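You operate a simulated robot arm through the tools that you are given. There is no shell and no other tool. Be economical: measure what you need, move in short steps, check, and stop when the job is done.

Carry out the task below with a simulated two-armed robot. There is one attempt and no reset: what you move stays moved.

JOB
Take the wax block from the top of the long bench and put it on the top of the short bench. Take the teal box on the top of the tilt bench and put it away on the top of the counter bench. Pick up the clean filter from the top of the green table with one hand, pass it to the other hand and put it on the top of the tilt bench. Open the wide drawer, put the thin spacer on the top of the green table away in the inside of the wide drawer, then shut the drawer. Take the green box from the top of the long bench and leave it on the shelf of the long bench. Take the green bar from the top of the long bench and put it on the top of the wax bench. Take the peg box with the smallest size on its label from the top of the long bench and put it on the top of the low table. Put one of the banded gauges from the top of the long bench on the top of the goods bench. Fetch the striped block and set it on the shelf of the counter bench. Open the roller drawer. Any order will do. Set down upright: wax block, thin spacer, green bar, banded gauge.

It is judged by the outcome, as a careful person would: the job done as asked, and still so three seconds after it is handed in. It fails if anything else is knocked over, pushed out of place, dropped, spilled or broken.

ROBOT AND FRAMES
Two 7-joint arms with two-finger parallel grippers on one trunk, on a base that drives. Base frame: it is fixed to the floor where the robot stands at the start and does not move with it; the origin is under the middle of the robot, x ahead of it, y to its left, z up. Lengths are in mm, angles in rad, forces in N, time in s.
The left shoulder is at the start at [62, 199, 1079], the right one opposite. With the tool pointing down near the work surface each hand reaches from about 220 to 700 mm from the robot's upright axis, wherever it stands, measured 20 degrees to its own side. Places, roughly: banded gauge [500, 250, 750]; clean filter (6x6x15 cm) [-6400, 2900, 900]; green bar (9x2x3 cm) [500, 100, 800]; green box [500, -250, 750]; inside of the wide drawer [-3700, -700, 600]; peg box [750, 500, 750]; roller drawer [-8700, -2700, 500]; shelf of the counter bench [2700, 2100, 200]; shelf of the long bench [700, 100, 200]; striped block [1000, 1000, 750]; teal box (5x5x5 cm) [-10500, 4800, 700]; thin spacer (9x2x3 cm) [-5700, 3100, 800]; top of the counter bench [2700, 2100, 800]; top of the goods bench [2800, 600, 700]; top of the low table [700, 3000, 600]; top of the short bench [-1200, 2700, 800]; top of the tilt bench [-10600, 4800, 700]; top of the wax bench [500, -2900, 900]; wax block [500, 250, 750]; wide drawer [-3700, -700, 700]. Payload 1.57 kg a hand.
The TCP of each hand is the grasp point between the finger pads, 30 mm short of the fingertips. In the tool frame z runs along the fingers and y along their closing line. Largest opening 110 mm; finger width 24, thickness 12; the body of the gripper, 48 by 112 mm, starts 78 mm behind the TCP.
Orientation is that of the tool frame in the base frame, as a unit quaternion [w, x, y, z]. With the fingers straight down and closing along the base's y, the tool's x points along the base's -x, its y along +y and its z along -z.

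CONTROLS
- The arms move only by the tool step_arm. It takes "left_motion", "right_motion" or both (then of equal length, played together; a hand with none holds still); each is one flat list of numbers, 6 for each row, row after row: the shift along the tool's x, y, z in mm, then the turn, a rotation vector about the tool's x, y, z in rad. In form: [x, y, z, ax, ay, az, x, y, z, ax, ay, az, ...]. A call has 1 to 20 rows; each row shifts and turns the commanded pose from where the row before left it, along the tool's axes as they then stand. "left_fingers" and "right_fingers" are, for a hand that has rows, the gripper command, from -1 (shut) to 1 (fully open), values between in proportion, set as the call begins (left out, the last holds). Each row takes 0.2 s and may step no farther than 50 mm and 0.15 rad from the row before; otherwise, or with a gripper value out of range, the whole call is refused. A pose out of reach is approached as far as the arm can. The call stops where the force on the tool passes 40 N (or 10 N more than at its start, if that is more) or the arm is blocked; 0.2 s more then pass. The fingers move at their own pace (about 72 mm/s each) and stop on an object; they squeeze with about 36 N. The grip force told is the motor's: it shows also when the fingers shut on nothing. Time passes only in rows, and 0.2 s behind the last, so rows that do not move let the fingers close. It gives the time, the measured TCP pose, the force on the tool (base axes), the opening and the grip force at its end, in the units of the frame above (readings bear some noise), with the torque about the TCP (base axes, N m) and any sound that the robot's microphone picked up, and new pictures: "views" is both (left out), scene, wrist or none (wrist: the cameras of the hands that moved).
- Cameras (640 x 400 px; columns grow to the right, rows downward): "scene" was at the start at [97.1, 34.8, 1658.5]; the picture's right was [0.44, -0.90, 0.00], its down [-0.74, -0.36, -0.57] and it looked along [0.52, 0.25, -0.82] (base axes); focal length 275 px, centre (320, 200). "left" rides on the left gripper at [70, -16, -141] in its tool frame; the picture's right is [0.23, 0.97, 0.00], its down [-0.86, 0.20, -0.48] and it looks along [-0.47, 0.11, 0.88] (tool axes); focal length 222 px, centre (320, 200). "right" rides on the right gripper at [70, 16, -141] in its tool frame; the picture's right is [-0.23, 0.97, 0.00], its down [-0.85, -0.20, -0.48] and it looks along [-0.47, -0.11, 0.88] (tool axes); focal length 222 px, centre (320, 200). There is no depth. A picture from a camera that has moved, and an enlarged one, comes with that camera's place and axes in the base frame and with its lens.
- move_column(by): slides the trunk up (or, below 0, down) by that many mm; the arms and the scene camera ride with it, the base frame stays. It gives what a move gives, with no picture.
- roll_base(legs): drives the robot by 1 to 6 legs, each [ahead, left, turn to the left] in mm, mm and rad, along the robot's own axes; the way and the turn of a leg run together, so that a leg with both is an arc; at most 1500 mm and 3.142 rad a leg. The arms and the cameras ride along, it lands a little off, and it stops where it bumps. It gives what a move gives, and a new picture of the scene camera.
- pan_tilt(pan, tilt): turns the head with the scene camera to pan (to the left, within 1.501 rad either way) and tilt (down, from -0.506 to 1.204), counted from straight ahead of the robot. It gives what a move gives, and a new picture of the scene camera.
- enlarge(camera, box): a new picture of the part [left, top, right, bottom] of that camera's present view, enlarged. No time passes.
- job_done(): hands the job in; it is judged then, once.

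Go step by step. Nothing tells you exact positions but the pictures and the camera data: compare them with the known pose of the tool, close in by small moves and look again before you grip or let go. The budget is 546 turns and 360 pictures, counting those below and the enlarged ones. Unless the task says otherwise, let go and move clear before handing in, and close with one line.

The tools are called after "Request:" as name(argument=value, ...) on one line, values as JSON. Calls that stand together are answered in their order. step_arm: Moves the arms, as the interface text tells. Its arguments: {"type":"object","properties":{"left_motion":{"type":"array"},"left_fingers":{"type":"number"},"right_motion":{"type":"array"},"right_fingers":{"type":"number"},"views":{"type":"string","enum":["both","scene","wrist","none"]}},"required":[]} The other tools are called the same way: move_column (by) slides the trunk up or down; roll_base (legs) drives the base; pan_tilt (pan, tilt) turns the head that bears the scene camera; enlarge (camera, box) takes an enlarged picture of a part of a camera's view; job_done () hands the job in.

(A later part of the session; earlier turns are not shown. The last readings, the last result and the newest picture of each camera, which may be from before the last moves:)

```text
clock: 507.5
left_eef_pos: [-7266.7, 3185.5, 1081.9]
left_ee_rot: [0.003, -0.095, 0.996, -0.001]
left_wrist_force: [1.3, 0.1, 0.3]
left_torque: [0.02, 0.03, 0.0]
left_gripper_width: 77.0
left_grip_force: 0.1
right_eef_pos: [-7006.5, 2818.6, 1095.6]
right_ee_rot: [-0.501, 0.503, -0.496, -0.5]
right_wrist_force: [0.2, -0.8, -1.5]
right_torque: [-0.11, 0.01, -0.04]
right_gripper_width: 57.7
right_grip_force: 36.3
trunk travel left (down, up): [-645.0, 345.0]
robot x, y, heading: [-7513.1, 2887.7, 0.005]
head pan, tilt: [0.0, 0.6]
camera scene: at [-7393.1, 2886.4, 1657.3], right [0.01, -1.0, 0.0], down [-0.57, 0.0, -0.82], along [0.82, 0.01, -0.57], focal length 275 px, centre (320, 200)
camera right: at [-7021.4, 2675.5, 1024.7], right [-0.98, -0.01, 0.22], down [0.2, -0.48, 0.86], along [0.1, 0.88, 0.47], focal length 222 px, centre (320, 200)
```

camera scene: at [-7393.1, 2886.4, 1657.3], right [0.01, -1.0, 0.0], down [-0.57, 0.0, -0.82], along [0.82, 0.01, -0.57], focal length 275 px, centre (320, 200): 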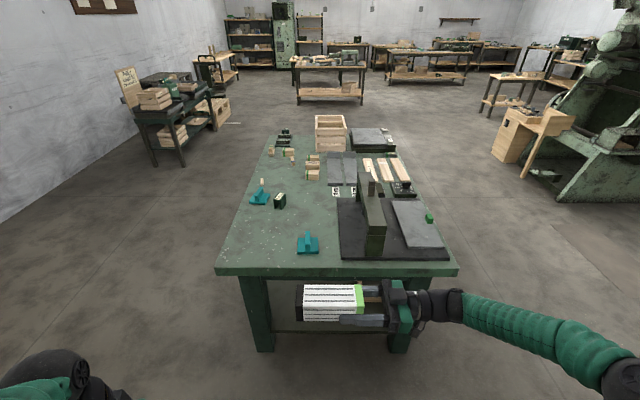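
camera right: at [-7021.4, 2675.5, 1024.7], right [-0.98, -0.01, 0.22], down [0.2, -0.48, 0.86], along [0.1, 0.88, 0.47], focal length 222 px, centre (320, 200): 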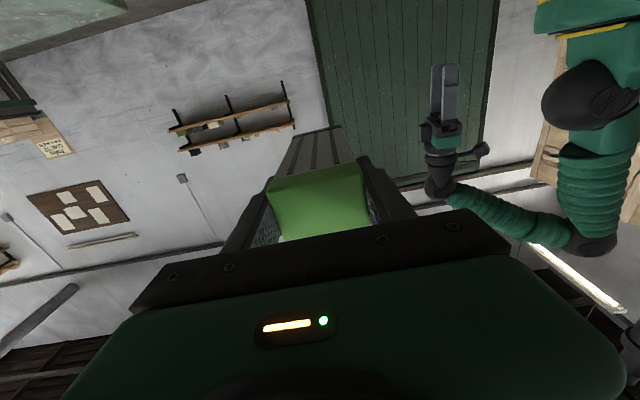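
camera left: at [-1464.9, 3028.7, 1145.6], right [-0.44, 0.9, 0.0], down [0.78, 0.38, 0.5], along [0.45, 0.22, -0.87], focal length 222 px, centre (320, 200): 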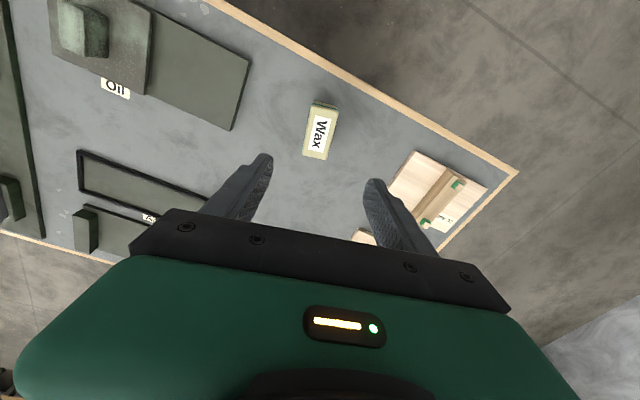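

The filter is horizontal as planned. I lower it a little, and bring the open left hand above its free end.

Request:
step_arm(left_motion=[0, 0, 0, 0, 0, 0.1467, 0, 0, 0, 0, 0, 0.1467, 0, 0, 0, 0, 0, 0.1467, 0, 0, 0, 0, 0, 0.1467, 0, 0, 0, 0, 0, 0.1467, 0, 0, 0, 0, 0, 0.1467, 0, 0, 0, 0, 0, 0.1467, 0, 0, 0, 0, 0, 0.1467, 0, 0, 0, 0, 0, 0.1467, 0, 0, 0, 0, 0, 0.1467, 0, 0, 0, 0, 0, 0.1467, 0, 0, 0, 0, 0, 0.1467], right_motion=[48, 0, 0, 0, 0, 0, 48, 0, 0, 0, 0, 0, 48, 0, 0, 0, 0, 0, 0, 0, 0, 0, 0, 0, 0, 0, 0, 0, 0, 0, 0, 0, 0, 0, 0, 0, 0, 0, 0, 0, 0, 0, 0, 0, 0, 0, 0, 0, 0, 0, 0, 0, 0, 0, 0, 0, 0, 0, 0, 0, 0, 0, 0, 0, 0, 0, 0, 0, 0, 0, 0, 0], left_fingers=1, views="none")

Request:
step_arm(left_motion=[-32, 36, 0, 0, 0, 0, -32, 36, 0, 0, 0, 0, -32, 36, 0, 0, 0, 0, -32, 36, 0, 0, 0, 0, -32, 36, 0, 0, 0, 0, -32, 36, 0, 0, 0, 0, -32, 36, 0, 0, 0, 0], views="both")

```text
clock: 510.1
left_eef_pos: [-7263.6, 3188.9, 1067.3]
left_ee_rot: [0.002, 0.708, 0.707, 0.004]
left_wrist_force: [0.9, 1.0, -0.3]
left_torque: [-0.01, 0.0, 0.0]
left_gripper_width: 109.9
left_grip_force: 0.0
left hand out of reach, approached as far as the arm can: row 1
right_eef_pos: [-7003.8, 2819.6, 951.7]
right_ee_rot: [-0.5, 0.504, -0.497, -0.499]
right_wrist_force: [0.1, -0.2, -2.8]
right_torque: [-0.08, 0.01, 0.01]
right_gripper_width: 57.7
right_grip_force: 36.5
trunk travel left (down, up): [-645.0, 345.0]
robot x, y, heading: [-7516.6, 2889.0, 0.006]
head pan, tilt: [0.0, 0.6]
```

```text
clock: 511.7
left_eef_pos: [-7007.7, 2957.8, 1063.7]
left_ee_rot: [0.002, 0.707, 0.707, 0.003]
left_wrist_force: [-0.8, 0.2, -0.6]
left_torque: [0.02, 0.01, -0.01]
left_gripper_width: 110.1
left_grip_force: 0.0
right_eef_pos: [-7002.7, 2820.0, 949.6]
right_ee_rot: [-0.499, 0.503, -0.497, -0.5]
right_wrist_force: [-0.5, 0.7, -1.6]
right_torque: [-0.14, -0.03, 0.03]
right_gripper_width: 57.6
right_grip_force: 35.9
trunk travel left (down, up): [-645.0, 345.0]
robot x, y, heading: [-7509.1, 2890.4, 0.012]
head pan, tilt: [0.0, 0.6]
camera scene: at [-7389.4, 2885.3, 1657.0], right [0.01, -1.0, 0.0], down [-0.57, 0.0, -0.82], along [0.82, 0.01, -0.57], focal length 275 px, centre (320, 200)
camera left: at [-7024.1, 3027.7, 1206.3], right [0.97, 0.23, 0.01], down [0.2, -0.86, 0.48], along [0.11, -0.46, -0.88], focal length 222 px, centre (320, 200)
```

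scene: 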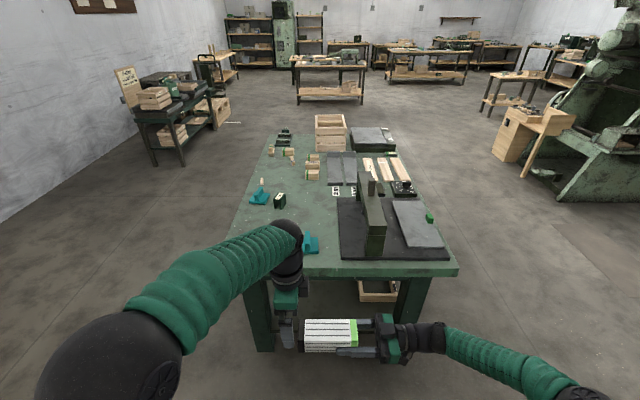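
left: 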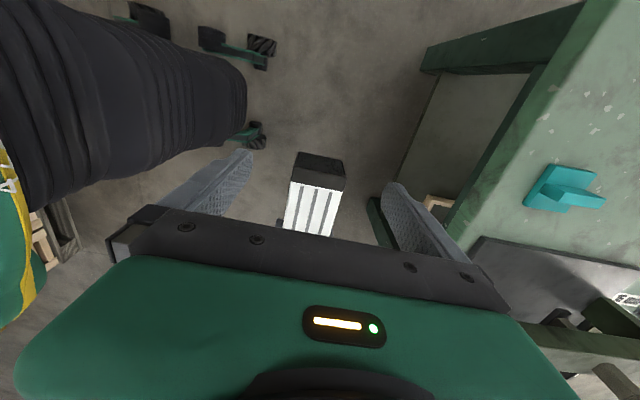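

Request:
step_arm(left_motion=[-26, 2, 0, 0, 0, 0, -26, 2, 0, 0, 0, 0, 0, 0, 35, 0, 0, 0, 0, 0, 35, 0, 0, 0, 0, 0, 35, 0, 0, 0, 0, 0, 6, 0, 0, 0], views="both")

```text
clock: 513.1
left_eef_pos: [-7005.1, 2909.7, 957.9]
left_ee_rot: [0.002, 0.707, 0.708, 0.004]
left_wrist_force: [-0.2, -0.4, 0.5]
left_torque: [0.01, 0.0, 0.02]
left_gripper_width: 110.0
left_grip_force: 0.1
right_eef_pos: [-7003.4, 2819.0, 952.4]
right_ee_rot: [-0.5, 0.504, -0.497, -0.499]
right_wrist_force: [0.1, 0.6, -2.4]
right_torque: [-0.13, -0.01, 0.0]
right_gripper_width: 57.9
right_grip_force: 35.5
trunk travel left (down, up): [-645.0, 345.0]
robot x, y, heading: [-7515.2, 2889.7, 0.007]
head pan, tilt: [0.0, 0.6]
camera scene: at [-7392.5, 2886.2, 1657.3], right [0.01, -1.0, 0.0], down [-0.57, 0.0, -0.82], along [0.82, 0.01, -0.57], focal length 275 px, centre (320, 200)
camera left: at [-7021.8, 2979.3, 1100.2], right [0.97, 0.23, 0.01], down [0.19, -0.86, 0.48], along [0.12, -0.46, -0.88], focal length 222 px, centre (320, 200)
```

scene: 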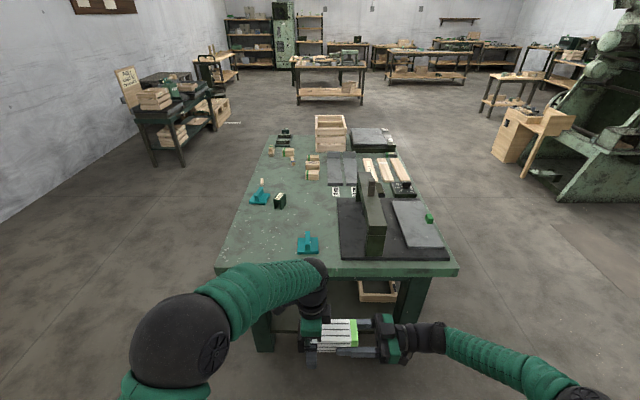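
left: 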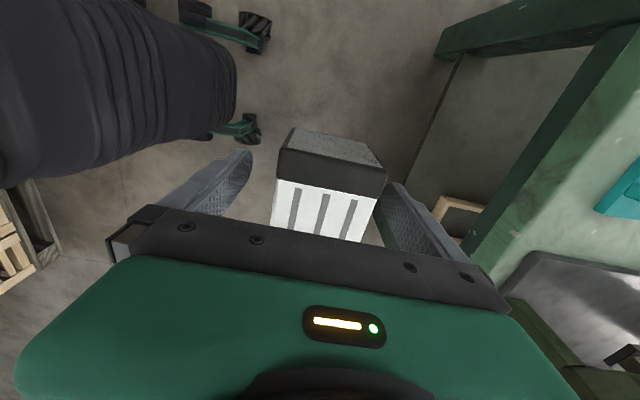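

Request:
step_arm(left_motion=[0, 5, 4, 0, 0, 0, 0, 0, 0, 0, 0, 0, 0, 0, 0, 0, 0, 0, 0, 0, 0, 0, 0, 0, 0, 0, 0, 0, 0, 0], left_fingers=-1, views="none")

```text
clock: 514.3
left_eef_pos: [-7001.1, 2909.0, 953.2]
left_ee_rot: [0.0, 0.708, 0.707, 0.003]
left_wrist_force: [-30.0, 1.7, 3.1]
left_torque: [-0.99, -0.54, -1.16]
left_gripper_width: 58.3
left_grip_force: 36.5
right_eef_pos: [-7002.3, 2819.8, 952.9]
right_ee_rot: [-0.501, 0.503, -0.5, -0.497]
right_wrist_force: [29.4, -1.0, -6.6]
right_torque: [0.58, 0.63, -1.57]
right_gripper_width: 57.7
right_grip_force: 36.3
trunk travel left (down, up): [-645.0, 345.0]
robot x, y, heading: [-7514.0, 2884.4, 0.009]
head pan, tilt: [0.0, 0.6]
```

Both hands hold the filter. I relax the side load, open the right hand and withdraw it to the right.

Request:
step_arm(left_motion=[0, -4, 0, 0, 0, 0, 0, 0, 0, 0, 0, 0], views="none")

Request:
step_arm(right_motion=[0, 0, 0, 0, 0, 0, 0, 0, 0, 0, 0, 0, 0, 0, 0, 0, 0, 0], right_fingers=1, views="none")

Request:
step_arm(right_motion=[0, 0, -30, 0, 0, 0, 0, 0, -40, 0, 0, 0, 0, 0, -40, 0, 0, 0], views="both")

```text
clock: 514.9
left_eef_pos: [-7003.3, 2910.6, 954.8]
left_ee_rot: [0.002, 0.707, 0.707, 0.003]
left_wrist_force: [-16.5, -0.1, -0.4]
left_torque: [0.89, 0.28, 0.07]
left_gripper_width: 57.8
left_grip_force: 35.9
right_eef_pos: [-7003.2, 2820.7, 953.1]
right_ee_rot: [-0.5, 0.504, -0.497, -0.499]
right_wrist_force: [17.3, 1.2, 0.7]
right_torque: [-0.68, -0.27, -1.66]
right_gripper_width: 57.9
right_grip_force: 35.9
trunk travel left (down, up): [-645.0, 345.0]
robot x, y, heading: [-7515.5, 2889.7, 0.011]
head pan, tilt: [0.0, 0.6]
```

```text
clock: 515.7
left_eef_pos: [-7003.9, 2910.4, 954.3]
left_ee_rot: [0.003, 0.707, 0.707, 0.004]
left_wrist_force: [-0.2, -0.7, -3.1]
left_torque: [0.11, 0.0, 0.02]
left_gripper_width: 58.0
left_grip_force: 35.8
right_eef_pos: [-7004.3, 2820.7, 953.1]
right_ee_rot: [-0.5, 0.503, -0.497, -0.5]
right_wrist_force: [0.0, 0.8, 0.0]
right_torque: [-0.01, -0.01, -0.01]
right_gripper_width: 110.1
right_grip_force: 0.1
trunk travel left (down, up): [-645.0, 345.0]
robot x, y, heading: [-7517.4, 2888.2, 0.012]
head pan, tilt: [0.0, 0.6]
```

```text
clock: 516.5
left_eef_pos: [-7002.6, 2909.2, 955.3]
left_ee_rot: [0.002, 0.707, 0.707, 0.003]
left_wrist_force: [0.1, -0.1, -3.1]
left_torque: [0.1, 0.02, 0.04]
left_gripper_width: 57.6
left_grip_force: 36.0
right_eef_pos: [-7003.1, 2710.3, 949.6]
right_ee_rot: [-0.5, 0.503, -0.497, -0.5]
right_wrist_force: [0.7, -0.4, 1.1]
right_torque: [0.01, -0.02, -0.04]
right_gripper_width: 109.9
right_grip_force: 0.1
trunk travel left (down, up): [-645.0, 345.0]
robot x, y, heading: [-7512.1, 2892.1, -0.001]
head pan, tilt: [0.0, 0.6]
camera scene: at [-7392.3, 2884.7, 1657.2], right [0.01, -1.0, 0.0], down [-0.57, 0.0, -0.82], along [0.82, 0.01, -0.57], focal length 275 px, centre (320, 200)
camera right: at [-7018.3, 2568.0, 879.9], right [-0.98, -0.01, 0.22], down [0.2, -0.48, 0.86], along [0.1, 0.88, 0.47], focal length 222 px, centre (320, 200)
```

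scene: 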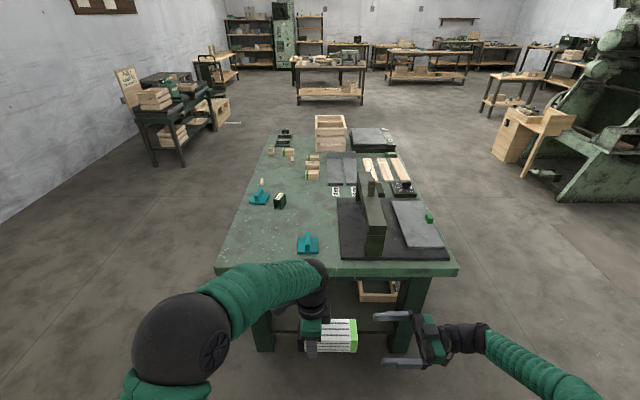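
right: 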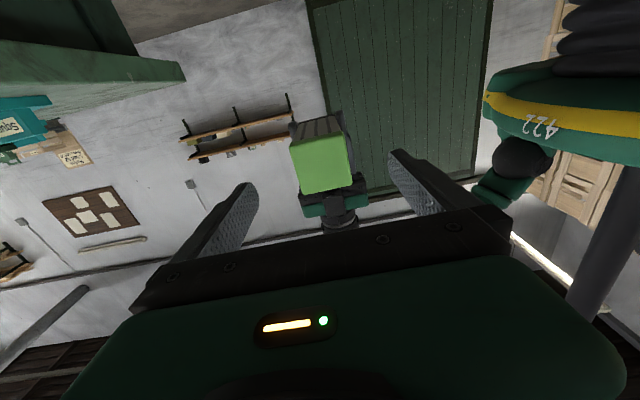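

The filter is now in the left hand. I fold the right hand down, tuck the left one, and drive round to the table's north side for the spacer.

Request:
step_arm(right_motion=[-30, 0, -10, 0, 0.143, 0, -30, 0, 0, 0, 0.143, 0, -30, 0, 0, 0, 0.143, 0, 0, 0, 0, 0, 0.143, 0, 0, 0, 0, 0, 0.143, 0, 0, 0, 0, 0, 0.143, 0, 0, 0, 0, 0, 0.143, 0, 0, 0, 0, 0, 0.143, 0, 0, 0, 0, 0, 0.143, 0, 0, 0, 0, 0, 0.143, 0, 0, 0, 0, 0, 0.141, 0], left_motion=[25, -10, -20, 0, 0, 0, 25, -10, -20, 0, 0, 0, 25, -10, -20, 0, 0, 0, 25, -10, -20, 0, 0, 0, 25, -10, -20, 0, 0, 0, 25, -10, -20, 0, 0, 0, 0, 0, 0, 0, 0, 0, 0, 0, 0, 0, 0, 0, 0, 0, 0, 0, 0, 0, 0, 0, 0, 0, 0, 0, 0, 0, 0, 0, 0, 0], views="none")

Request:
roll_base(legs=[[0, 1050, 0], [1400, 0, 0], [450, 0, 0], [0, 0, -1.57]])

Request:
pan_tilt(pan=0, tilt=0.75)

```text
clock: 518.9
left_eef_pos: [-7063.9, 3062.7, 1072.3]
left_ee_rot: [0.002, 0.707, 0.707, 0.003]
left_wrist_force: [-0.1, 0.2, -1.6]
left_torque: [0.09, 0.01, 0.0]
left_gripper_width: 57.9
left_grip_force: 35.7
right_eef_pos: [-7007.6, 2715.5, 1039.2]
right_ee_rot: [0.0, 0.709, -0.705, 0.004]
right_wrist_force: [0.2, -0.2, 0.6]
right_torque: [0.02, 0.0, 0.0]
right_gripper_width: 109.9
right_grip_force: 0.0
trunk travel left (down, up): [-645.0, 345.0]
robot x, y, heading: [-7513.0, 2890.1, 0.006]
head pan, tilt: [0.0, 0.6]
```

```text
clock: 537.0
left_eef_pos: [-5528.4, 3525.6, 1072.7]
left_ee_rot: [0.004, 1.0, -0.002, 0.0]
left_wrist_force: [0.4, 0.1, -3.6]
left_torque: [0.02, -0.08, -0.03]
left_gripper_width: 57.8
left_grip_force: 36.4
right_eef_pos: [-5876.6, 3468.6, 1039.0]
right_ee_rot: [-0.001, -0.001, 1.0, -0.004]
right_wrist_force: [-0.2, 0.6, 0.7]
right_torque: [-0.01, -0.01, 0.0]
right_gripper_width: 110.1
right_grip_force: 0.2
trunk travel left (down, up): [-645.0, 345.0]
robot x, y, heading: [-5702.5, 3975.8, -1.566]
head pan, tilt: [0.0, 0.6]
camera scene: at [-5699.9, 3854.9, 1657.3], right [-1.0, 0.0, 0.0], down [0.0, 0.57, -0.82], along [0.0, -0.82, -0.57], focal length 275 px, centre (320, 200)
```

scene: 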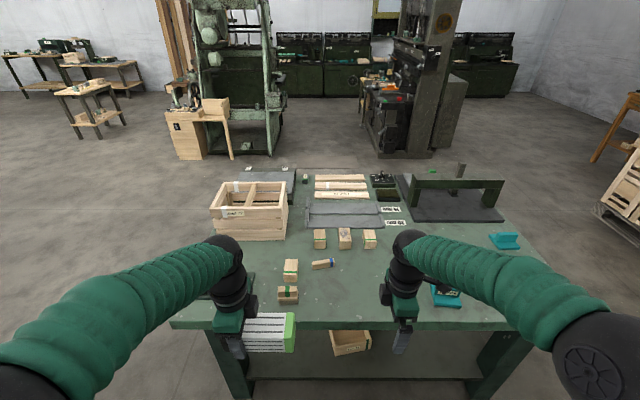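

```text
clock: 537.7
left_eef_pos: [-5529.7, 3526.7, 1073.5]
left_ee_rot: [0.004, 1.0, -0.002, 0.0]
left_wrist_force: [0.1, -1.0, -2.5]
left_torque: [-0.03, -0.1, 0.0]
left_gripper_width: 57.7
left_grip_force: 36.7
right_eef_pos: [-5876.1, 3471.7, 1040.8]
right_ee_rot: [-0.001, 0.0, 1.0, -0.004]
right_wrist_force: [0.7, 0.2, -0.5]
right_torque: [0.0, 0.0, 0.0]
right_gripper_width: 110.0
right_grip_force: 0.0
trunk travel left (down, up): [-645.0, 345.0]
robot x, y, heading: [-5700.0, 3979.1, -1.57]
head pan, tilt: [0.0, 0.75]
camera scene: at [-5700.3, 3860.4, 1644.5], right [-1.0, 0.0, 0.0], down [0.0, 0.68, -0.73], along [0.0, -0.73, -0.68], focal length 275 px, centre (320, 200)
```

scene: 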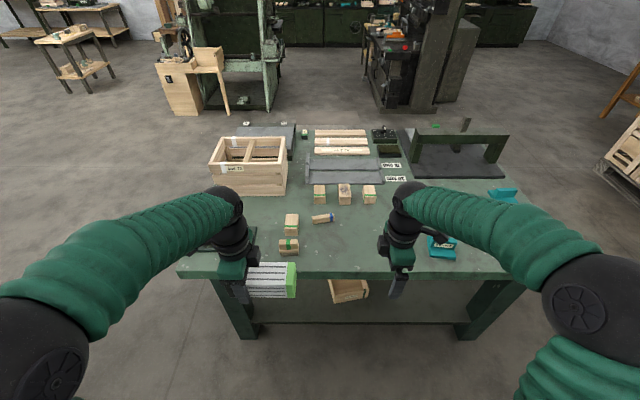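

Request:
enlarge(camera="scene", box=[240, 150, 420, 280])

```text
3.08 times, centred on (330, 215) of scene
camera zoom: at [-5700.3, 3860.4, 1644.5], right [-1.0, 0.0, 0.0], down [0.0, 0.68, -0.73], along [0.0, -0.73, -0.68], focal length 846 px, centre (289, 154)
```

zoom: 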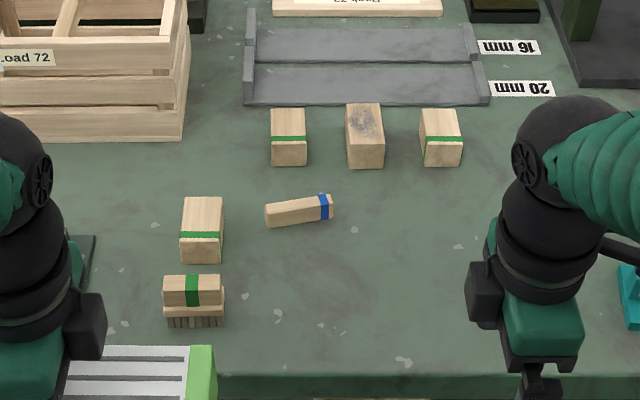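

The thin spacer is the slim wooden piece with a blue band at about (-5714,3091). I drive nearer and bring the right hand above it.

Request:
roll_base(legs=[[300, 60, 0]])

Request:
step_arm(right_motion=[-34, -26, 10, 0, 0, 0, -34, -26, 10, 0, 0, 0, -34, -26, 10, 0, 0, 0, 0, 0, 20, 0, 0, -0.092, 0, 0, 20, 0, 0, -0.092], views="wrist")

```text
clock: 539.7
left_eef_pos: [-5472.6, 3233.9, 1075.0]
left_ee_rot: [0.005, 1.0, -0.005, 0.002]
left_wrist_force: [0.5, 0.9, -2.6]
left_torque: [0.0, -0.12, -0.02]
left_gripper_width: 57.8
left_grip_force: 35.9
right_eef_pos: [-5820.0, 3178.7, 1039.8]
right_ee_rot: [0.0, 0.002, 1.0, -0.005]
right_wrist_force: [0.1, 1.1, -0.1]
right_torque: [-0.05, 0.0, 0.01]
right_gripper_width: 110.2
right_grip_force: 0.2
trunk travel left (down, up): [-645.0, 345.0]
robot x, y, heading: [-5640.4, 3681.7, -1.572]
head pan, tilt: [0.0, 0.75]
camera scene: at [-5643.9, 3568.4, 1644.6], right [-1.0, 0.0, 0.0], down [0.0, 0.68, -0.73], along [0.0, -0.73, -0.68], focal length 275 px, centre (320, 200)
```

scene: 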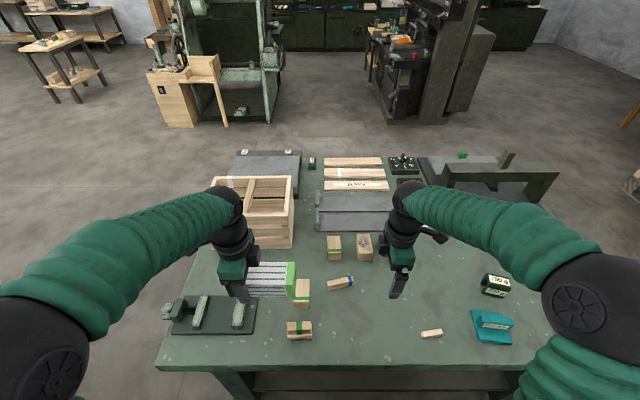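

```text
clock: 540.9
left_eef_pos: [-5472.2, 3232.3, 1073.7]
left_ee_rot: [0.006, 1.0, -0.005, 0.0]
left_wrist_force: [0.4, -0.2, -1.9]
left_torque: [-0.04, -0.1, -0.03]
left_gripper_width: 57.9
left_grip_force: 35.6
right_eef_pos: [-5717.5, 3098.1, 971.3]
right_ee_rot: [-0.001, -0.091, 0.996, -0.004]
right_wrist_force: [-0.3, -0.4, -0.9]
right_torque: [-0.03, 0.0, -0.02]
right_gripper_width: 109.6
right_grip_force: 0.2
trunk travel left (down, up): [-645.0, 345.0]
robot x, y, heading: [-5638.8, 3688.0, -1.568]
head pan, tilt: [0.0, 0.75]
camera right: at [-5788.6, 3101.5, 1112.0], right [0.05, 1.0, -0.01], down [0.88, -0.04, 0.48], along [0.48, -0.03, -0.88], focal length 222 px, centre (320, 200)
```

right: 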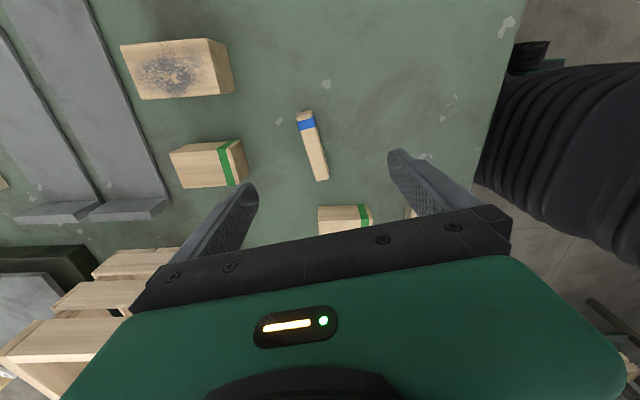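

Request:
step_arm(right_motion=[-2.2, -12.6, 33, 0, 0, 0, 0, 0, 33, 0, 0, 0, 0, 0, 33, 0, 0, 0, 0, 0, 28, 0, 0, 0], views="wrist")

```text
clock: 541.9
left_eef_pos: [-5471.1, 3231.5, 1072.4]
left_ee_rot: [0.004, 1.0, -0.004, -0.001]
left_wrist_force: [-0.2, -0.6, -3.3]
left_torque: [-0.01, -0.11, 0.01]
left_gripper_width: 57.8
left_grip_force: 36.4
right_eef_pos: [-5713.0, 3085.1, 843.4]
right_ee_rot: [-0.001, -0.09, 0.996, -0.004]
right_wrist_force: [0.2, -0.7, -0.1]
right_torque: [-0.02, 0.01, -0.02]
right_gripper_width: 110.0
right_grip_force: 0.1
trunk travel left (down, up): [-645.0, 345.0]
robot x, y, heading: [-5641.5, 3683.9, -1.571]
head pan, tilt: [0.0, 0.75]
camera right: at [-5784.0, 3088.4, 984.2], right [0.05, 1.0, -0.01], down [0.88, -0.04, 0.48], along [0.48, -0.03, -0.88], focal length 222 px, centre (320, 200)
```

right: 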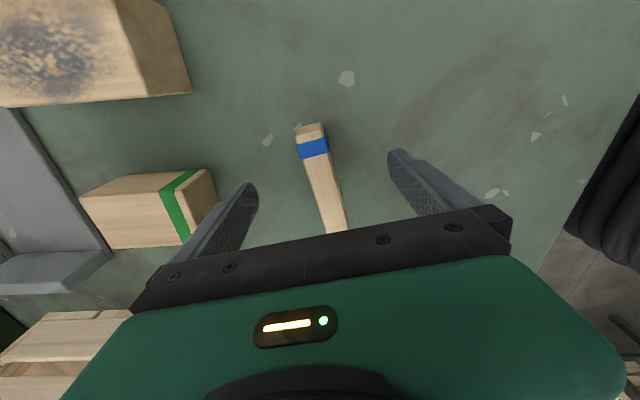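

Request:
step_arm(right_motion=[0, 0, 4, 0, 0, 0, 0, 0, 0, 0, 0, 0, 0, 0, 0, 0, 0, 0, 0, 0, 0, 0, 0, 0, 0, 0, 0, 0, 0, 0], right_fingers=-1, views="none")

Request:
step_arm(right_motion=[0, 0, -30, 0, 0, 0, 0, 0, -40, 0, 0, 0, 0, 0, -40, 0, 0, 0, 0, 0, -40, 0, 0, 0, 0, 0, -40, 0, 0, 0], views="wrist")

```text
clock: 543.1
left_eef_pos: [-5470.9, 3232.9, 1072.8]
left_ee_rot: [0.006, 1.0, -0.006, 0.0]
left_wrist_force: [-0.5, 0.2, -2.9]
left_torque: [-0.02, -0.11, -0.01]
left_gripper_width: 57.7
left_grip_force: 35.8
right_eef_pos: [-5712.3, 3085.2, 839.8]
right_ee_rot: [-0.001, -0.09, 0.996, -0.005]
right_wrist_force: [-0.4, 0.1, 0.4]
right_torque: [-0.01, 0.01, 0.02]
right_gripper_width: 18.8
right_grip_force: 33.2
trunk travel left (down, up): [-645.0, 345.0]
robot x, y, heading: [-5640.8, 3685.0, -1.57]
head pan, tilt: [0.0, 0.75]
```

```text
clock: 544.3
left_eef_pos: [-5471.1, 3233.1, 1074.2]
left_ee_rot: [0.006, 1.0, -0.005, 0.0]
left_wrist_force: [-0.5, 0.6, -3.1]
left_torque: [0.0, -0.05, 0.03]
left_gripper_width: 57.7
left_grip_force: 36.3
right_eef_pos: [-5714.8, 3088.7, 1031.2]
right_ee_rot: [-0.003, -0.089, 0.996, -0.004]
right_wrist_force: [0.0, -0.5, -0.5]
right_torque: [-0.01, 0.02, 0.04]
right_gripper_width: 18.8
right_grip_force: 33.2
trunk travel left (down, up): [-645.0, 345.0]
robot x, y, heading: [-5640.8, 3681.8, -1.575]
head pan, tilt: [0.0, 0.75]
camera right: at [-5785.8, 3092.3, 1172.9], right [0.05, 1.0, -0.01], down [0.88, -0.04, 0.48], along [0.48, -0.03, -0.88], focal length 222 px, centre (320, 200)
```

right: 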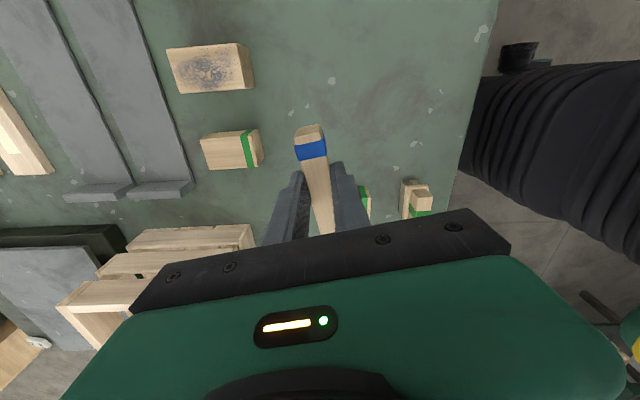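

Spacer held. I back away, turn west and look toward the tilt bench.

Request:
roll_base(legs=[[-450, 0, 0], [0, 0, -1.57]])

Request:
pan_tilt(pan=0, tilt=0.25)

```text
clock: 550.9
left_eef_pos: [-6090.0, 3959.5, 1073.5]
left_ee_rot: [-0.004, -0.707, 0.708, 0.004]
left_wrist_force: [0.5, -0.8, -2.2]
left_torque: [-0.06, -0.03, 0.0]
left_gripper_width: 58.0
left_grip_force: 36.2
right_eef_pos: [-6236.6, 4203.6, 1031.6]
right_ee_rot: [-0.004, 0.637, 0.771, -0.003]
right_wrist_force: [-0.4, -0.5, 0.1]
right_torque: [-0.01, 0.03, 0.03]
right_gripper_width: 18.7
right_grip_force: 33.0
trunk travel left (down, up): [-645.0, 345.0]
robot x, y, heading: [-5644.0, 4134.2, -3.136]
head pan, tilt: [0.0, 0.75]
camera scene: at [-5759.5, 4133.0, 1644.4], right [-0.01, 1.0, 0.0], down [0.68, 0.01, -0.73], along [-0.73, -0.01, -0.68], focal length 275 px, centre (320, 200)
```

scene: 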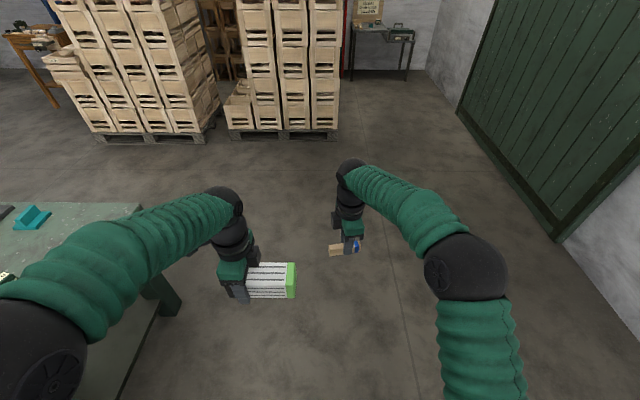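

```text
clock: 551.8
left_eef_pos: [-6088.4, 3960.5, 1074.7]
left_ee_rot: [0.005, 0.707, -0.707, -0.003]
left_wrist_force: [0.1, -0.3, -3.2]
left_torque: [-0.1, 0.02, -0.05]
left_gripper_width: 58.0
left_grip_force: 35.9
right_eef_pos: [-6235.5, 4203.7, 1031.5]
right_ee_rot: [-0.006, 0.636, 0.771, -0.002]
right_wrist_force: [-0.1, 0.4, 0.1]
right_torque: [-0.02, -0.01, -0.01]
right_gripper_width: 18.8
right_grip_force: 32.9
trunk travel left (down, up): [-645.0, 345.0]
robot x, y, heading: [-5641.0, 4136.3, -3.137]
head pan, tilt: [0.0, 0.25]
camera scene: at [-5770.0, 4133.2, 1689.4], right [-0.01, 1.0, 0.0], down [0.25, 0.0, -0.97], along [-0.97, -0.01, -0.25], focal length 275 px, centre (320, 200)
```

scene: 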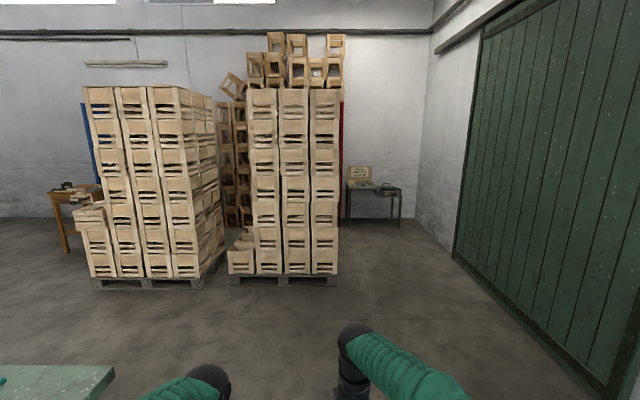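

The tilt bench is the small dark-green desk in the far corner. I shift north past the crate stacks and drive west.

Request:
roll_base(legs=[[0, -900, 0], [1400, 0, 0], [1400, 0, 0], [1100, 0, 0]])

Request:
pan_tilt(pan=0, tilt=0.55)

```text
clock: 575.1
left_eef_pos: [-10035.7, 4908.6, 1074.4]
left_ee_rot: [-0.004, -0.696, 0.718, 0.005]
left_wrist_force: [-0.7, 0.4, -2.6]
left_torque: [-0.09, 0.01, -0.04]
left_gripper_width: 57.7
left_grip_force: 36.1
right_eef_pos: [-10174.2, 5156.8, 1032.8]
right_ee_rot: [-0.006, 0.649, 0.761, -0.002]
right_wrist_force: [-0.1, 0.6, 0.7]
right_torque: [0.01, 0.01, -0.01]
right_gripper_width: 18.9
right_grip_force: 32.9
trunk travel left (down, up): [-645.0, 345.0]
robot x, y, heading: [-9586.0, 5067.8, 3.123]
head pan, tilt: [0.0, 0.25]
camera scene: at [-9711.2, 5070.7, 1689.5], right [0.02, 1.0, 0.0], down [0.25, -0.01, -0.97], along [-0.97, 0.02, -0.25], focal length 275 px, centre (320, 200)
```

scene: 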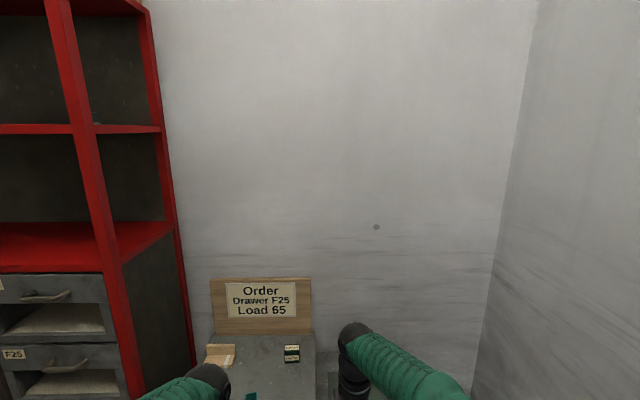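

```text
clock: 575.9
left_eef_pos: [-10034.0, 4908.4, 1073.8]
left_ee_rot: [-0.004, -0.696, 0.718, 0.005]
left_wrist_force: [-0.9, 0.8, -2.4]
left_torque: [-0.06, -0.03, 0.03]
left_gripper_width: 57.8
left_grip_force: 36.0
right_eef_pos: [-10173.4, 5155.1, 1032.6]
right_ee_rot: [-0.005, 0.649, 0.761, -0.003]
right_wrist_force: [0.0, -0.7, 0.7]
right_torque: [0.0, -0.04, -0.02]
right_gripper_width: 18.7
right_grip_force: 32.6
trunk travel left (down, up): [-645.0, 345.0]
robot x, y, heading: [-9583.8, 5067.2, 3.119]
head pan, tilt: [0.0, 0.55]
camera scene: at [-9708.5, 5070.6, 1661.8], right [0.02, 1.0, 0.0], down [0.52, -0.01, -0.85], along [-0.85, 0.02, -0.52], focal length 275 px, centre (320, 200)
```

scene: 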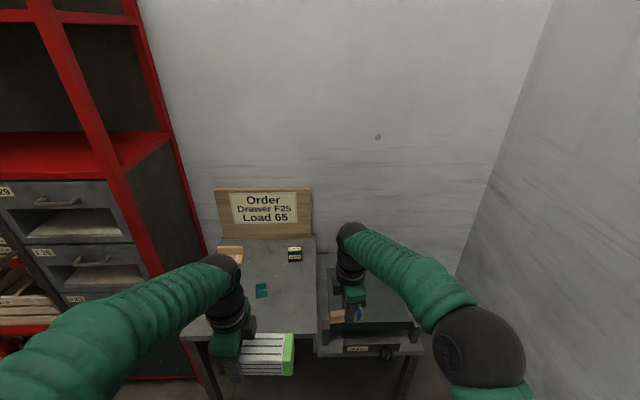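

The gray top with the teal box at about (-10481,4853) is the tilt bench. I come closer and look with the left wrist camera.

Request:
roll_base(legs=[[270, 0, 0.02]])

Request:
step_arm(left_motion=[0, 35, 10, 0, 0, 0, 0, 35, 10, 0, 0, 0], views="both")

```text
clock: 577.8
left_eef_pos: [-10305.0, 4909.4, 1075.1]
left_ee_rot: [-0.005, -0.699, 0.715, 0.005]
left_wrist_force: [-0.5, 0.4, -3.1]
left_torque: [-0.1, 0.0, -0.01]
left_gripper_width: 57.7
left_grip_force: 35.8
right_eef_pos: [-10446.4, 5155.0, 1034.6]
right_ee_rot: [-0.005, 0.646, 0.764, -0.003]
right_wrist_force: [-0.4, 0.6, -0.4]
right_torque: [-0.01, -0.01, -0.01]
right_gripper_width: 18.6
right_grip_force: 32.8
trunk travel left (down, up): [-645.0, 345.0]
robot x, y, heading: [-9859.9, 5071.3, 3.129]
head pan, tilt: [0.0, 0.55]
camera scene: at [-9980.0, 5074.6, 1662.0], right [0.01, 1.0, 0.0], down [0.52, -0.01, -0.85], along [-0.85, 0.01, -0.52], focal length 275 px, centre (320, 200)
```

scene: 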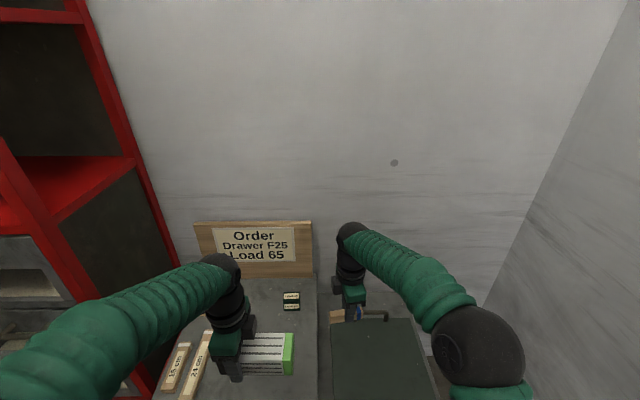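

```text
clock: 578.4
left_eef_pos: [-10376.9, 4911.4, 1053.9]
left_ee_rot: [-0.004, -0.699, 0.715, 0.004]
left_wrist_force: [-0.6, 0.2, -2.0]
left_torque: [-0.08, -0.05, 0.01]
left_gripper_width: 57.9
left_grip_force: 36.5
right_eef_pos: [-10448.5, 5155.4, 1031.6]
right_ee_rot: [-0.006, 0.645, 0.764, -0.003]
right_wrist_force: [-0.3, 0.3, 0.5]
right_torque: [0.0, 0.0, -0.01]
right_gripper_width: 18.5
right_grip_force: 33.1
trunk travel left (down, up): [-645.0, 345.0]
robot x, y, heading: [-9857.1, 5074.2, 3.129]
head pan, tilt: [0.0, 0.55]
camera scene: at [-9986.0, 5074.2, 1661.4], right [0.01, 1.0, 0.0], down [0.53, -0.01, -0.85], along [-0.85, 0.01, -0.53], focal length 275 px, centre (320, 200)
camera left: at [-10359.8, 4841.6, 1194.8], right [-0.98, -0.21, 0.01], down [-0.17, 0.86, 0.48], along [-0.11, 0.47, -0.88], focal length 222 px, centre (320, 200)
```

scene: 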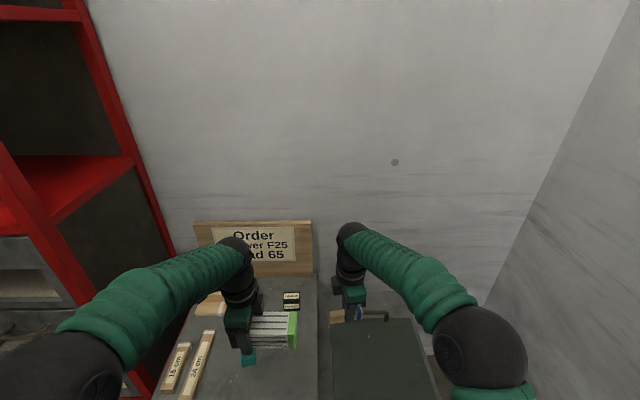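
left: 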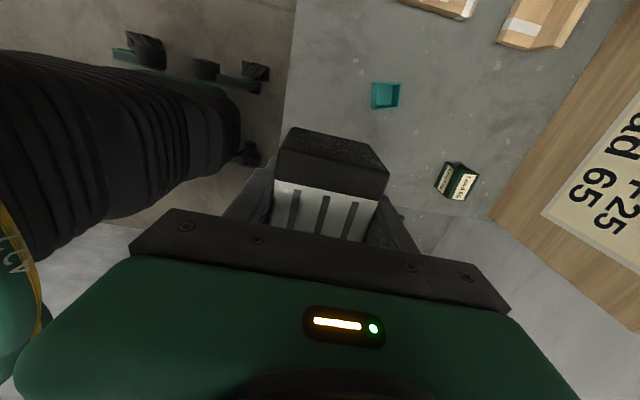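

Request:
step_arm(left_motion=[-14, 18, 30, 0, 0, 0, 0, 0, 40, 0, 0, 0, 0, 0, 40, 0, 0, 0, 0, 0, 40, 0, 0, 0, 0, 0, 40, 0, 0, 0, 0, 0, 40, 0, 0, 0], views="both")

```text
clock: 579.8
left_eef_pos: [-10394.8, 4921.8, 826.6]
left_ee_rot: [-0.005, -0.699, 0.715, 0.006]
left_wrist_force: [-0.1, 0.4, -2.8]
left_torque: [-0.07, 0.02, -0.01]
left_gripper_width: 58.0
left_grip_force: 35.5
right_eef_pos: [-10448.9, 5154.8, 1032.5]
right_ee_rot: [-0.006, 0.646, 0.764, -0.002]
right_wrist_force: [0.3, -0.1, -0.5]
right_torque: [0.02, -0.03, -0.02]
right_gripper_width: 18.7
right_grip_force: 32.7
trunk travel left (down, up): [-645.0, 345.0]
robot x, y, heading: [-9855.3, 5072.1, 3.128]
head pan, tilt: [0.0, 0.55]
camera scene: at [-9984.3, 5074.2, 1661.6], right [0.01, 1.0, 0.0], down [0.53, -0.01, -0.85], along [-0.85, 0.01, -0.53], focal length 275 px, centre (320, 200)
camera left: at [-10377.9, 4852.0, 968.6], right [-0.98, -0.2, 0.01], down [-0.17, 0.86, 0.48], along [-0.11, 0.47, -0.88], focal length 222 px, centre (320, 200)
```

scene: 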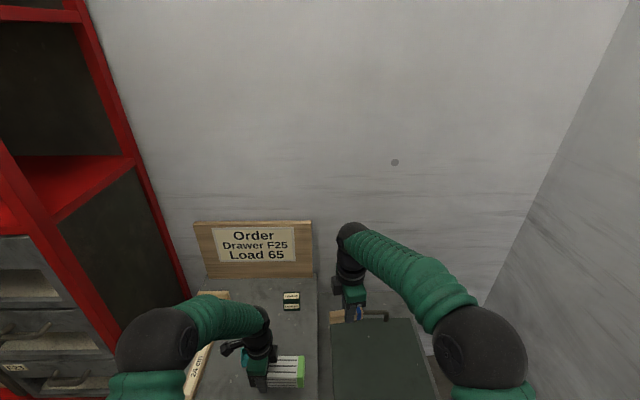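
left: 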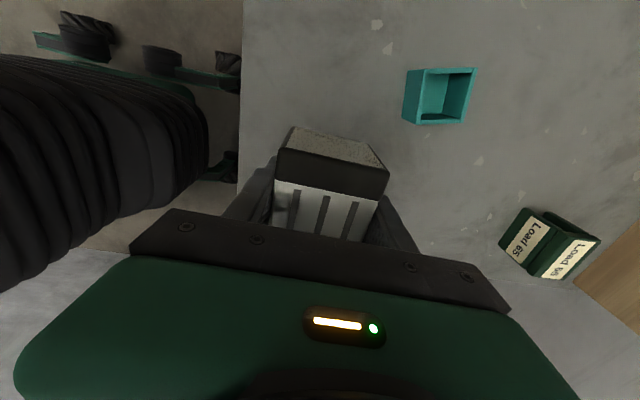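

Request:
step_arm(left_motion=[0, 0, 15, 0, 0, 0, 0, 0, 10, 0, 0, 0, 0, 0, 6, 0, 0, 0, 0, 0, 4, 0, 0, 0, 0, 0, 4, 0, 0, 0], views="none")

Request:
step_arm(left_motion=[0, 0, 4, 0, 0, 0, 0, 0, 4, 0, 0, 0, 0, 0, 4, 0, 0, 0], views="none")

```text
clock: 581.0
left_eef_pos: [-10397.6, 4925.0, 787.6]
left_ee_rot: [-0.005, -0.699, 0.716, 0.005]
left_wrist_force: [0.6, -0.3, -2.3]
left_torque: [-0.1, -0.01, 0.01]
left_gripper_width: 57.8
left_grip_force: 35.8
right_eef_pos: [-10446.9, 5155.5, 1033.9]
right_ee_rot: [-0.005, 0.645, 0.764, -0.003]
right_wrist_force: [0.1, 0.2, -0.7]
right_torque: [-0.01, 0.02, 0.01]
right_gripper_width: 18.7
right_grip_force: 32.5
trunk travel left (down, up): [-645.0, 345.0]
robot x, y, heading: [-9855.6, 5073.4, 3.132]
head pan, tilt: [0.0, 0.55]
```

```text
clock: 581.8
left_eef_pos: [-10400.3, 4924.8, 775.3]
left_ee_rot: [-0.004, -0.699, 0.715, 0.005]
left_wrist_force: [0.1, -0.1, -2.7]
left_torque: [-0.06, 0.01, 0.0]
left_gripper_width: 57.7
left_grip_force: 36.2
right_eef_pos: [-10447.0, 5154.8, 1033.4]
right_ee_rot: [-0.006, 0.645, 0.764, -0.003]
right_wrist_force: [-0.3, -0.8, -0.3]
right_torque: [-0.01, 0.03, 0.01]
right_gripper_width: 18.8
right_grip_force: 33.2
trunk travel left (down, up): [-645.0, 345.0]
robot x, y, heading: [-9855.6, 5070.9, 3.135]
head pan, tilt: [0.0, 0.55]
```

Request:
step_arm(left_motion=[0, 0, 4, 0, 0, 0, 0, 0, 4, 0, 0, 0, 0, 0, 3, 0, 0, 0], views="none")

Request:
step_arm(left_motion=[0, 0, 3, 0, 0, 0, 0, 0, 3, 0, 0, 0, 0, 0, 3, 0, 0, 0], views="wrist")

```text
clock: 582.6
left_eef_pos: [-10398.9, 4925.5, 765.1]
left_ee_rot: [-0.006, -0.699, 0.715, 0.005]
left_wrist_force: [0.8, -0.2, -1.8]
left_torque: [-0.07, 0.0, 0.01]
left_gripper_width: 58.0
left_grip_force: 36.1
right_eef_pos: [-10447.9, 5154.7, 1033.5]
right_ee_rot: [-0.005, 0.646, 0.764, -0.003]
right_wrist_force: [0.4, 0.6, 0.1]
right_torque: [0.0, 0.02, 0.0]
right_gripper_width: 18.7
right_grip_force: 33.8
trunk travel left (down, up): [-645.0, 345.0]
robot x, y, heading: [-9857.5, 5076.6, 3.126]
head pan, tilt: [0.0, 0.55]
```

```text
clock: 583.4
left_eef_pos: [-10398.8, 4925.7, 756.3]
left_ee_rot: [-0.006, -0.699, 0.715, 0.005]
left_wrist_force: [-0.1, 0.2, -1.7]
left_torque: [-0.05, -0.01, 0.03]
left_gripper_width: 57.8
left_grip_force: 35.7
right_eef_pos: [-10447.4, 5155.0, 1033.2]
right_ee_rot: [-0.007, 0.645, 0.764, -0.004]
right_wrist_force: [0.3, -0.2, -0.2]
right_torque: [0.01, -0.03, 0.0]
right_gripper_width: 18.8
right_grip_force: 32.8
trunk travel left (down, up): [-645.0, 345.0]
robot x, y, heading: [-9856.4, 5070.9, 3.125]
head pan, tilt: [0.0, 0.55]
camera left: at [-10380.8, 4854.8, 898.0], right [-0.98, -0.21, 0.01], down [-0.17, 0.86, 0.48], along [-0.11, 0.47, -0.88], focal length 222 px, centre (320, 200)
```

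left: 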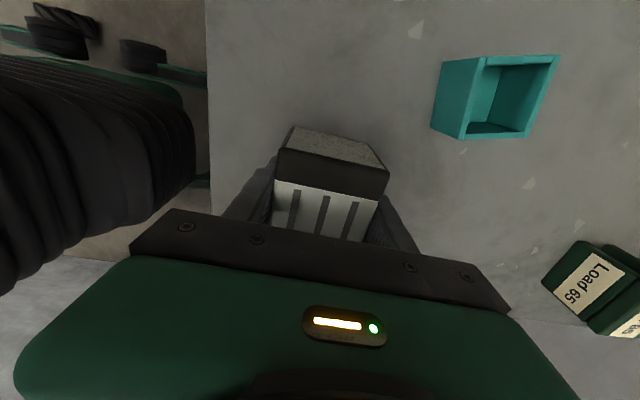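

Request:
step_arm(left_motion=[0, 0, 4, 0, 0, 0, 0, 0, 4, 0, 0, 0, 0, 0, 4, 0, 0, 0], views="none")

Request:
step_arm(left_motion=[0, 0, 4, 0, 0, 0, 0, 0, 4, 0, 0, 0, 0, 0, 3, 0, 0, 0], views="none")

```text
clock: 584.2
left_eef_pos: [-10398.0, 4924.7, 751.3]
left_ee_rot: [-0.009, -0.699, 0.715, 0.006]
left_wrist_force: [11.0, -0.7, 31.8]
left_torque: [0.03, -1.68, -0.05]
left_gripper_width: 57.8
left_grip_force: 35.9
right_eef_pos: [-10444.5, 5156.1, 1036.0]
right_ee_rot: [-0.007, 0.646, 0.764, -0.005]
right_wrist_force: [-0.1, 0.7, -0.1]
right_torque: [-0.05, -0.01, 0.0]
right_gripper_width: 18.6
right_grip_force: 33.1
trunk travel left (down, up): [-645.0, 345.0]
robot x, y, heading: [-9856.6, 5073.0, 3.126]
head pan, tilt: [0.0, 0.55]
stopped in row 3 (left hand): the force on the tool passed its limit at 44 N (the readings are from after the stop); the commanded pose is now the measured one
```

```text
clock: 584.6
left_eef_pos: [-10398.5, 4924.4, 751.0]
left_ee_rot: [-0.009, -0.699, 0.715, 0.006]
left_wrist_force: [15.1, 0.0, 37.1]
left_torque: [0.2, -1.92, -0.08]
left_gripper_width: 58.1
left_grip_force: 35.9
right_eef_pos: [-10443.1, 5155.5, 1036.7]
right_ee_rot: [-0.007, 0.646, 0.764, -0.005]
right_wrist_force: [-1.2, -0.1, -0.9]
right_torque: [-0.02, 0.02, -0.01]
right_gripper_width: 18.9
right_grip_force: 33.0
trunk travel left (down, up): [-645.0, 345.0]
robot x, y, heading: [-9858.7, 5070.9, 3.126]
head pan, tilt: [0.0, 0.55]
stopped in row 1 (left hand): the force on the tool passed its limit at 49 N (the readings are from after the stop); the commanded pose is now the measured one
```

Contact at about 751. I ease up, open gently and rise.

Request:
step_arm(left_motion=[0, 0, -2, 0, 0, 0, 0, 0, -1, 0, 0, 0], views="none")

Request:
step_arm(left_motion=[0, 0, 0, 0, 0, 0, 0, 0, 0, 0, 0, 0, 0, 0, 0, 0, 0, 0], left_fingers=0.5, views="none")

Request:
step_arm(left_motion=[0, 0, -20, 0, 0, 0, 0, 0, -40, 0, 0, 0, 0, 0, -40, 0, 0, 0, 0, 0, -40, 0, 0, 0, 0, 0, -40, 0, 0, 0], views="wrist")

```text
clock: 585.2
left_eef_pos: [-10404.8, 4923.8, 750.6]
left_ee_rot: [-0.01, -0.699, 0.715, 0.007]
left_wrist_force: [4.8, 0.8, 10.4]
left_torque: [-0.02, -0.7, 0.05]
left_gripper_width: 57.8
left_grip_force: 36.4
right_eef_pos: [-10446.9, 5154.8, 1033.0]
right_ee_rot: [-0.006, 0.645, 0.764, -0.003]
right_wrist_force: [0.7, 0.7, -0.1]
right_torque: [0.01, -0.04, 0.01]
right_gripper_width: 18.7
right_grip_force: 32.6
trunk travel left (down, up): [-645.0, 345.0]
robot x, y, heading: [-9857.4, 5073.4, 3.123]
head pan, tilt: [0.0, 0.55]
```

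```text
clock: 586.0
left_eef_pos: [-10403.1, 4924.6, 752.3]
left_ee_rot: [-0.009, -0.699, 0.715, 0.007]
left_wrist_force: [1.2, -0.9, -1.0]
left_torque: [-0.01, 0.0, 0.0]
left_gripper_width: 82.6
left_grip_force: 0.1
right_eef_pos: [-10446.2, 5155.3, 1034.2]
right_ee_rot: [-0.007, 0.645, 0.764, -0.003]
right_wrist_force: [0.3, -0.7, -0.5]
right_torque: [0.01, 0.0, 0.0]
right_gripper_width: 18.8
right_grip_force: 32.8
trunk travel left (down, up): [-645.0, 345.0]
robot x, y, heading: [-9859.8, 5072.0, 3.127]
head pan, tilt: [0.0, 0.55]
```

```text
clock: 587.2
left_eef_pos: [-10394.6, 4923.4, 934.0]
left_ee_rot: [-0.01, -0.699, 0.715, 0.007]
left_wrist_force: [0.4, -0.2, -0.8]
left_torque: [-0.03, -0.03, 0.02]
left_gripper_width: 82.7
left_grip_force: 0.0
right_eef_pos: [-10445.0, 5155.3, 1034.7]
right_ee_rot: [-0.007, 0.645, 0.764, -0.004]
right_wrist_force: [0.8, 1.1, 0.2]
right_torque: [-0.01, 0.01, -0.02]
right_gripper_width: 18.6
right_grip_force: 33.0
trunk travel left (down, up): [-645.0, 345.0]
robot x, y, heading: [-9859.2, 5075.6, 3.126]
head pan, tilt: [0.0, 0.55]
camera left: at [-10375.9, 4853.1, 1074.6], right [-0.98, -0.2, 0.02], down [-0.17, 0.86, 0.48], along [-0.12, 0.47, -0.88], focal length 222 px, centre (320, 200)
```

left: 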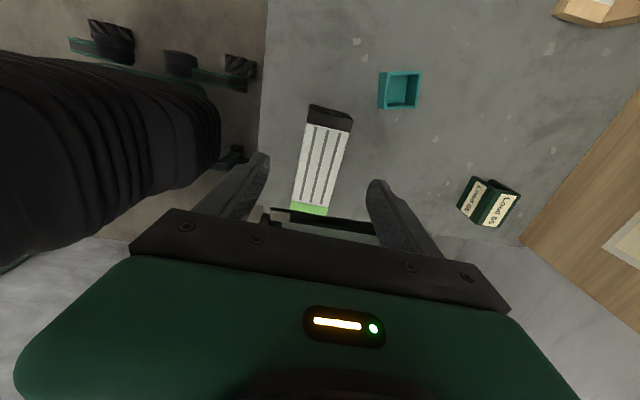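

The filter lies on the tilt bench. Next the teal box at about (-10480,4848), turned about 12°; I move the left hand over it.

Request:
step_arm(left_motion=[25, 28.5, 0, 0, 0, 0, 25, 28.5, 0, 0, 0, 0, 25, 28.5, 0, 0, 0, 0, 0, 0, 30, 0, 0, -0.11, 0, 0, 30, 0, 0, -0.11], views="wrist")

```text
clock: 588.4
left_eef_pos: [-10485.8, 4850.4, 871.4]
left_ee_rot: [0.009, 0.774, -0.633, -0.008]
left_wrist_force: [-0.3, -0.1, 0.1]
left_torque: [0.01, 0.0, -0.01]
left_gripper_width: 82.3
left_grip_force: 0.1
right_eef_pos: [-10446.0, 5154.8, 1033.6]
right_ee_rot: [-0.006, 0.645, 0.764, -0.004]
right_wrist_force: [-0.1, 0.1, -0.5]
right_torque: [0.02, -0.05, 0.04]
right_gripper_width: 18.9
right_grip_force: 33.1
trunk travel left (down, up): [-645.0, 345.0]
robot x, y, heading: [-9856.4, 5075.8, 3.129]
head pan, tilt: [0.0, 0.55]
camera left: at [-10452.8, 4785.1, 1013.4], right [-0.91, -0.41, 0.02], down [-0.35, 0.8, 0.48], along [-0.22, 0.43, -0.87], focal length 222 px, centre (320, 200)
```

left: 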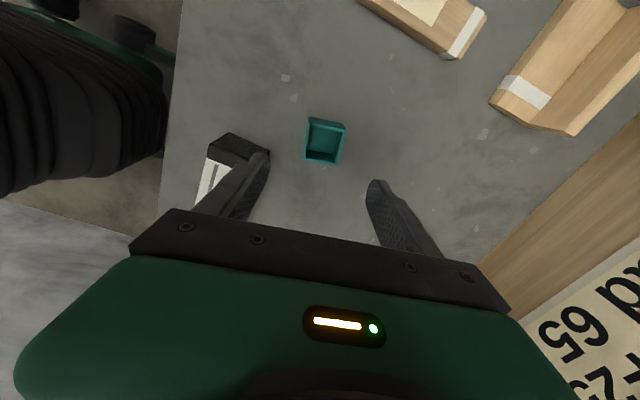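

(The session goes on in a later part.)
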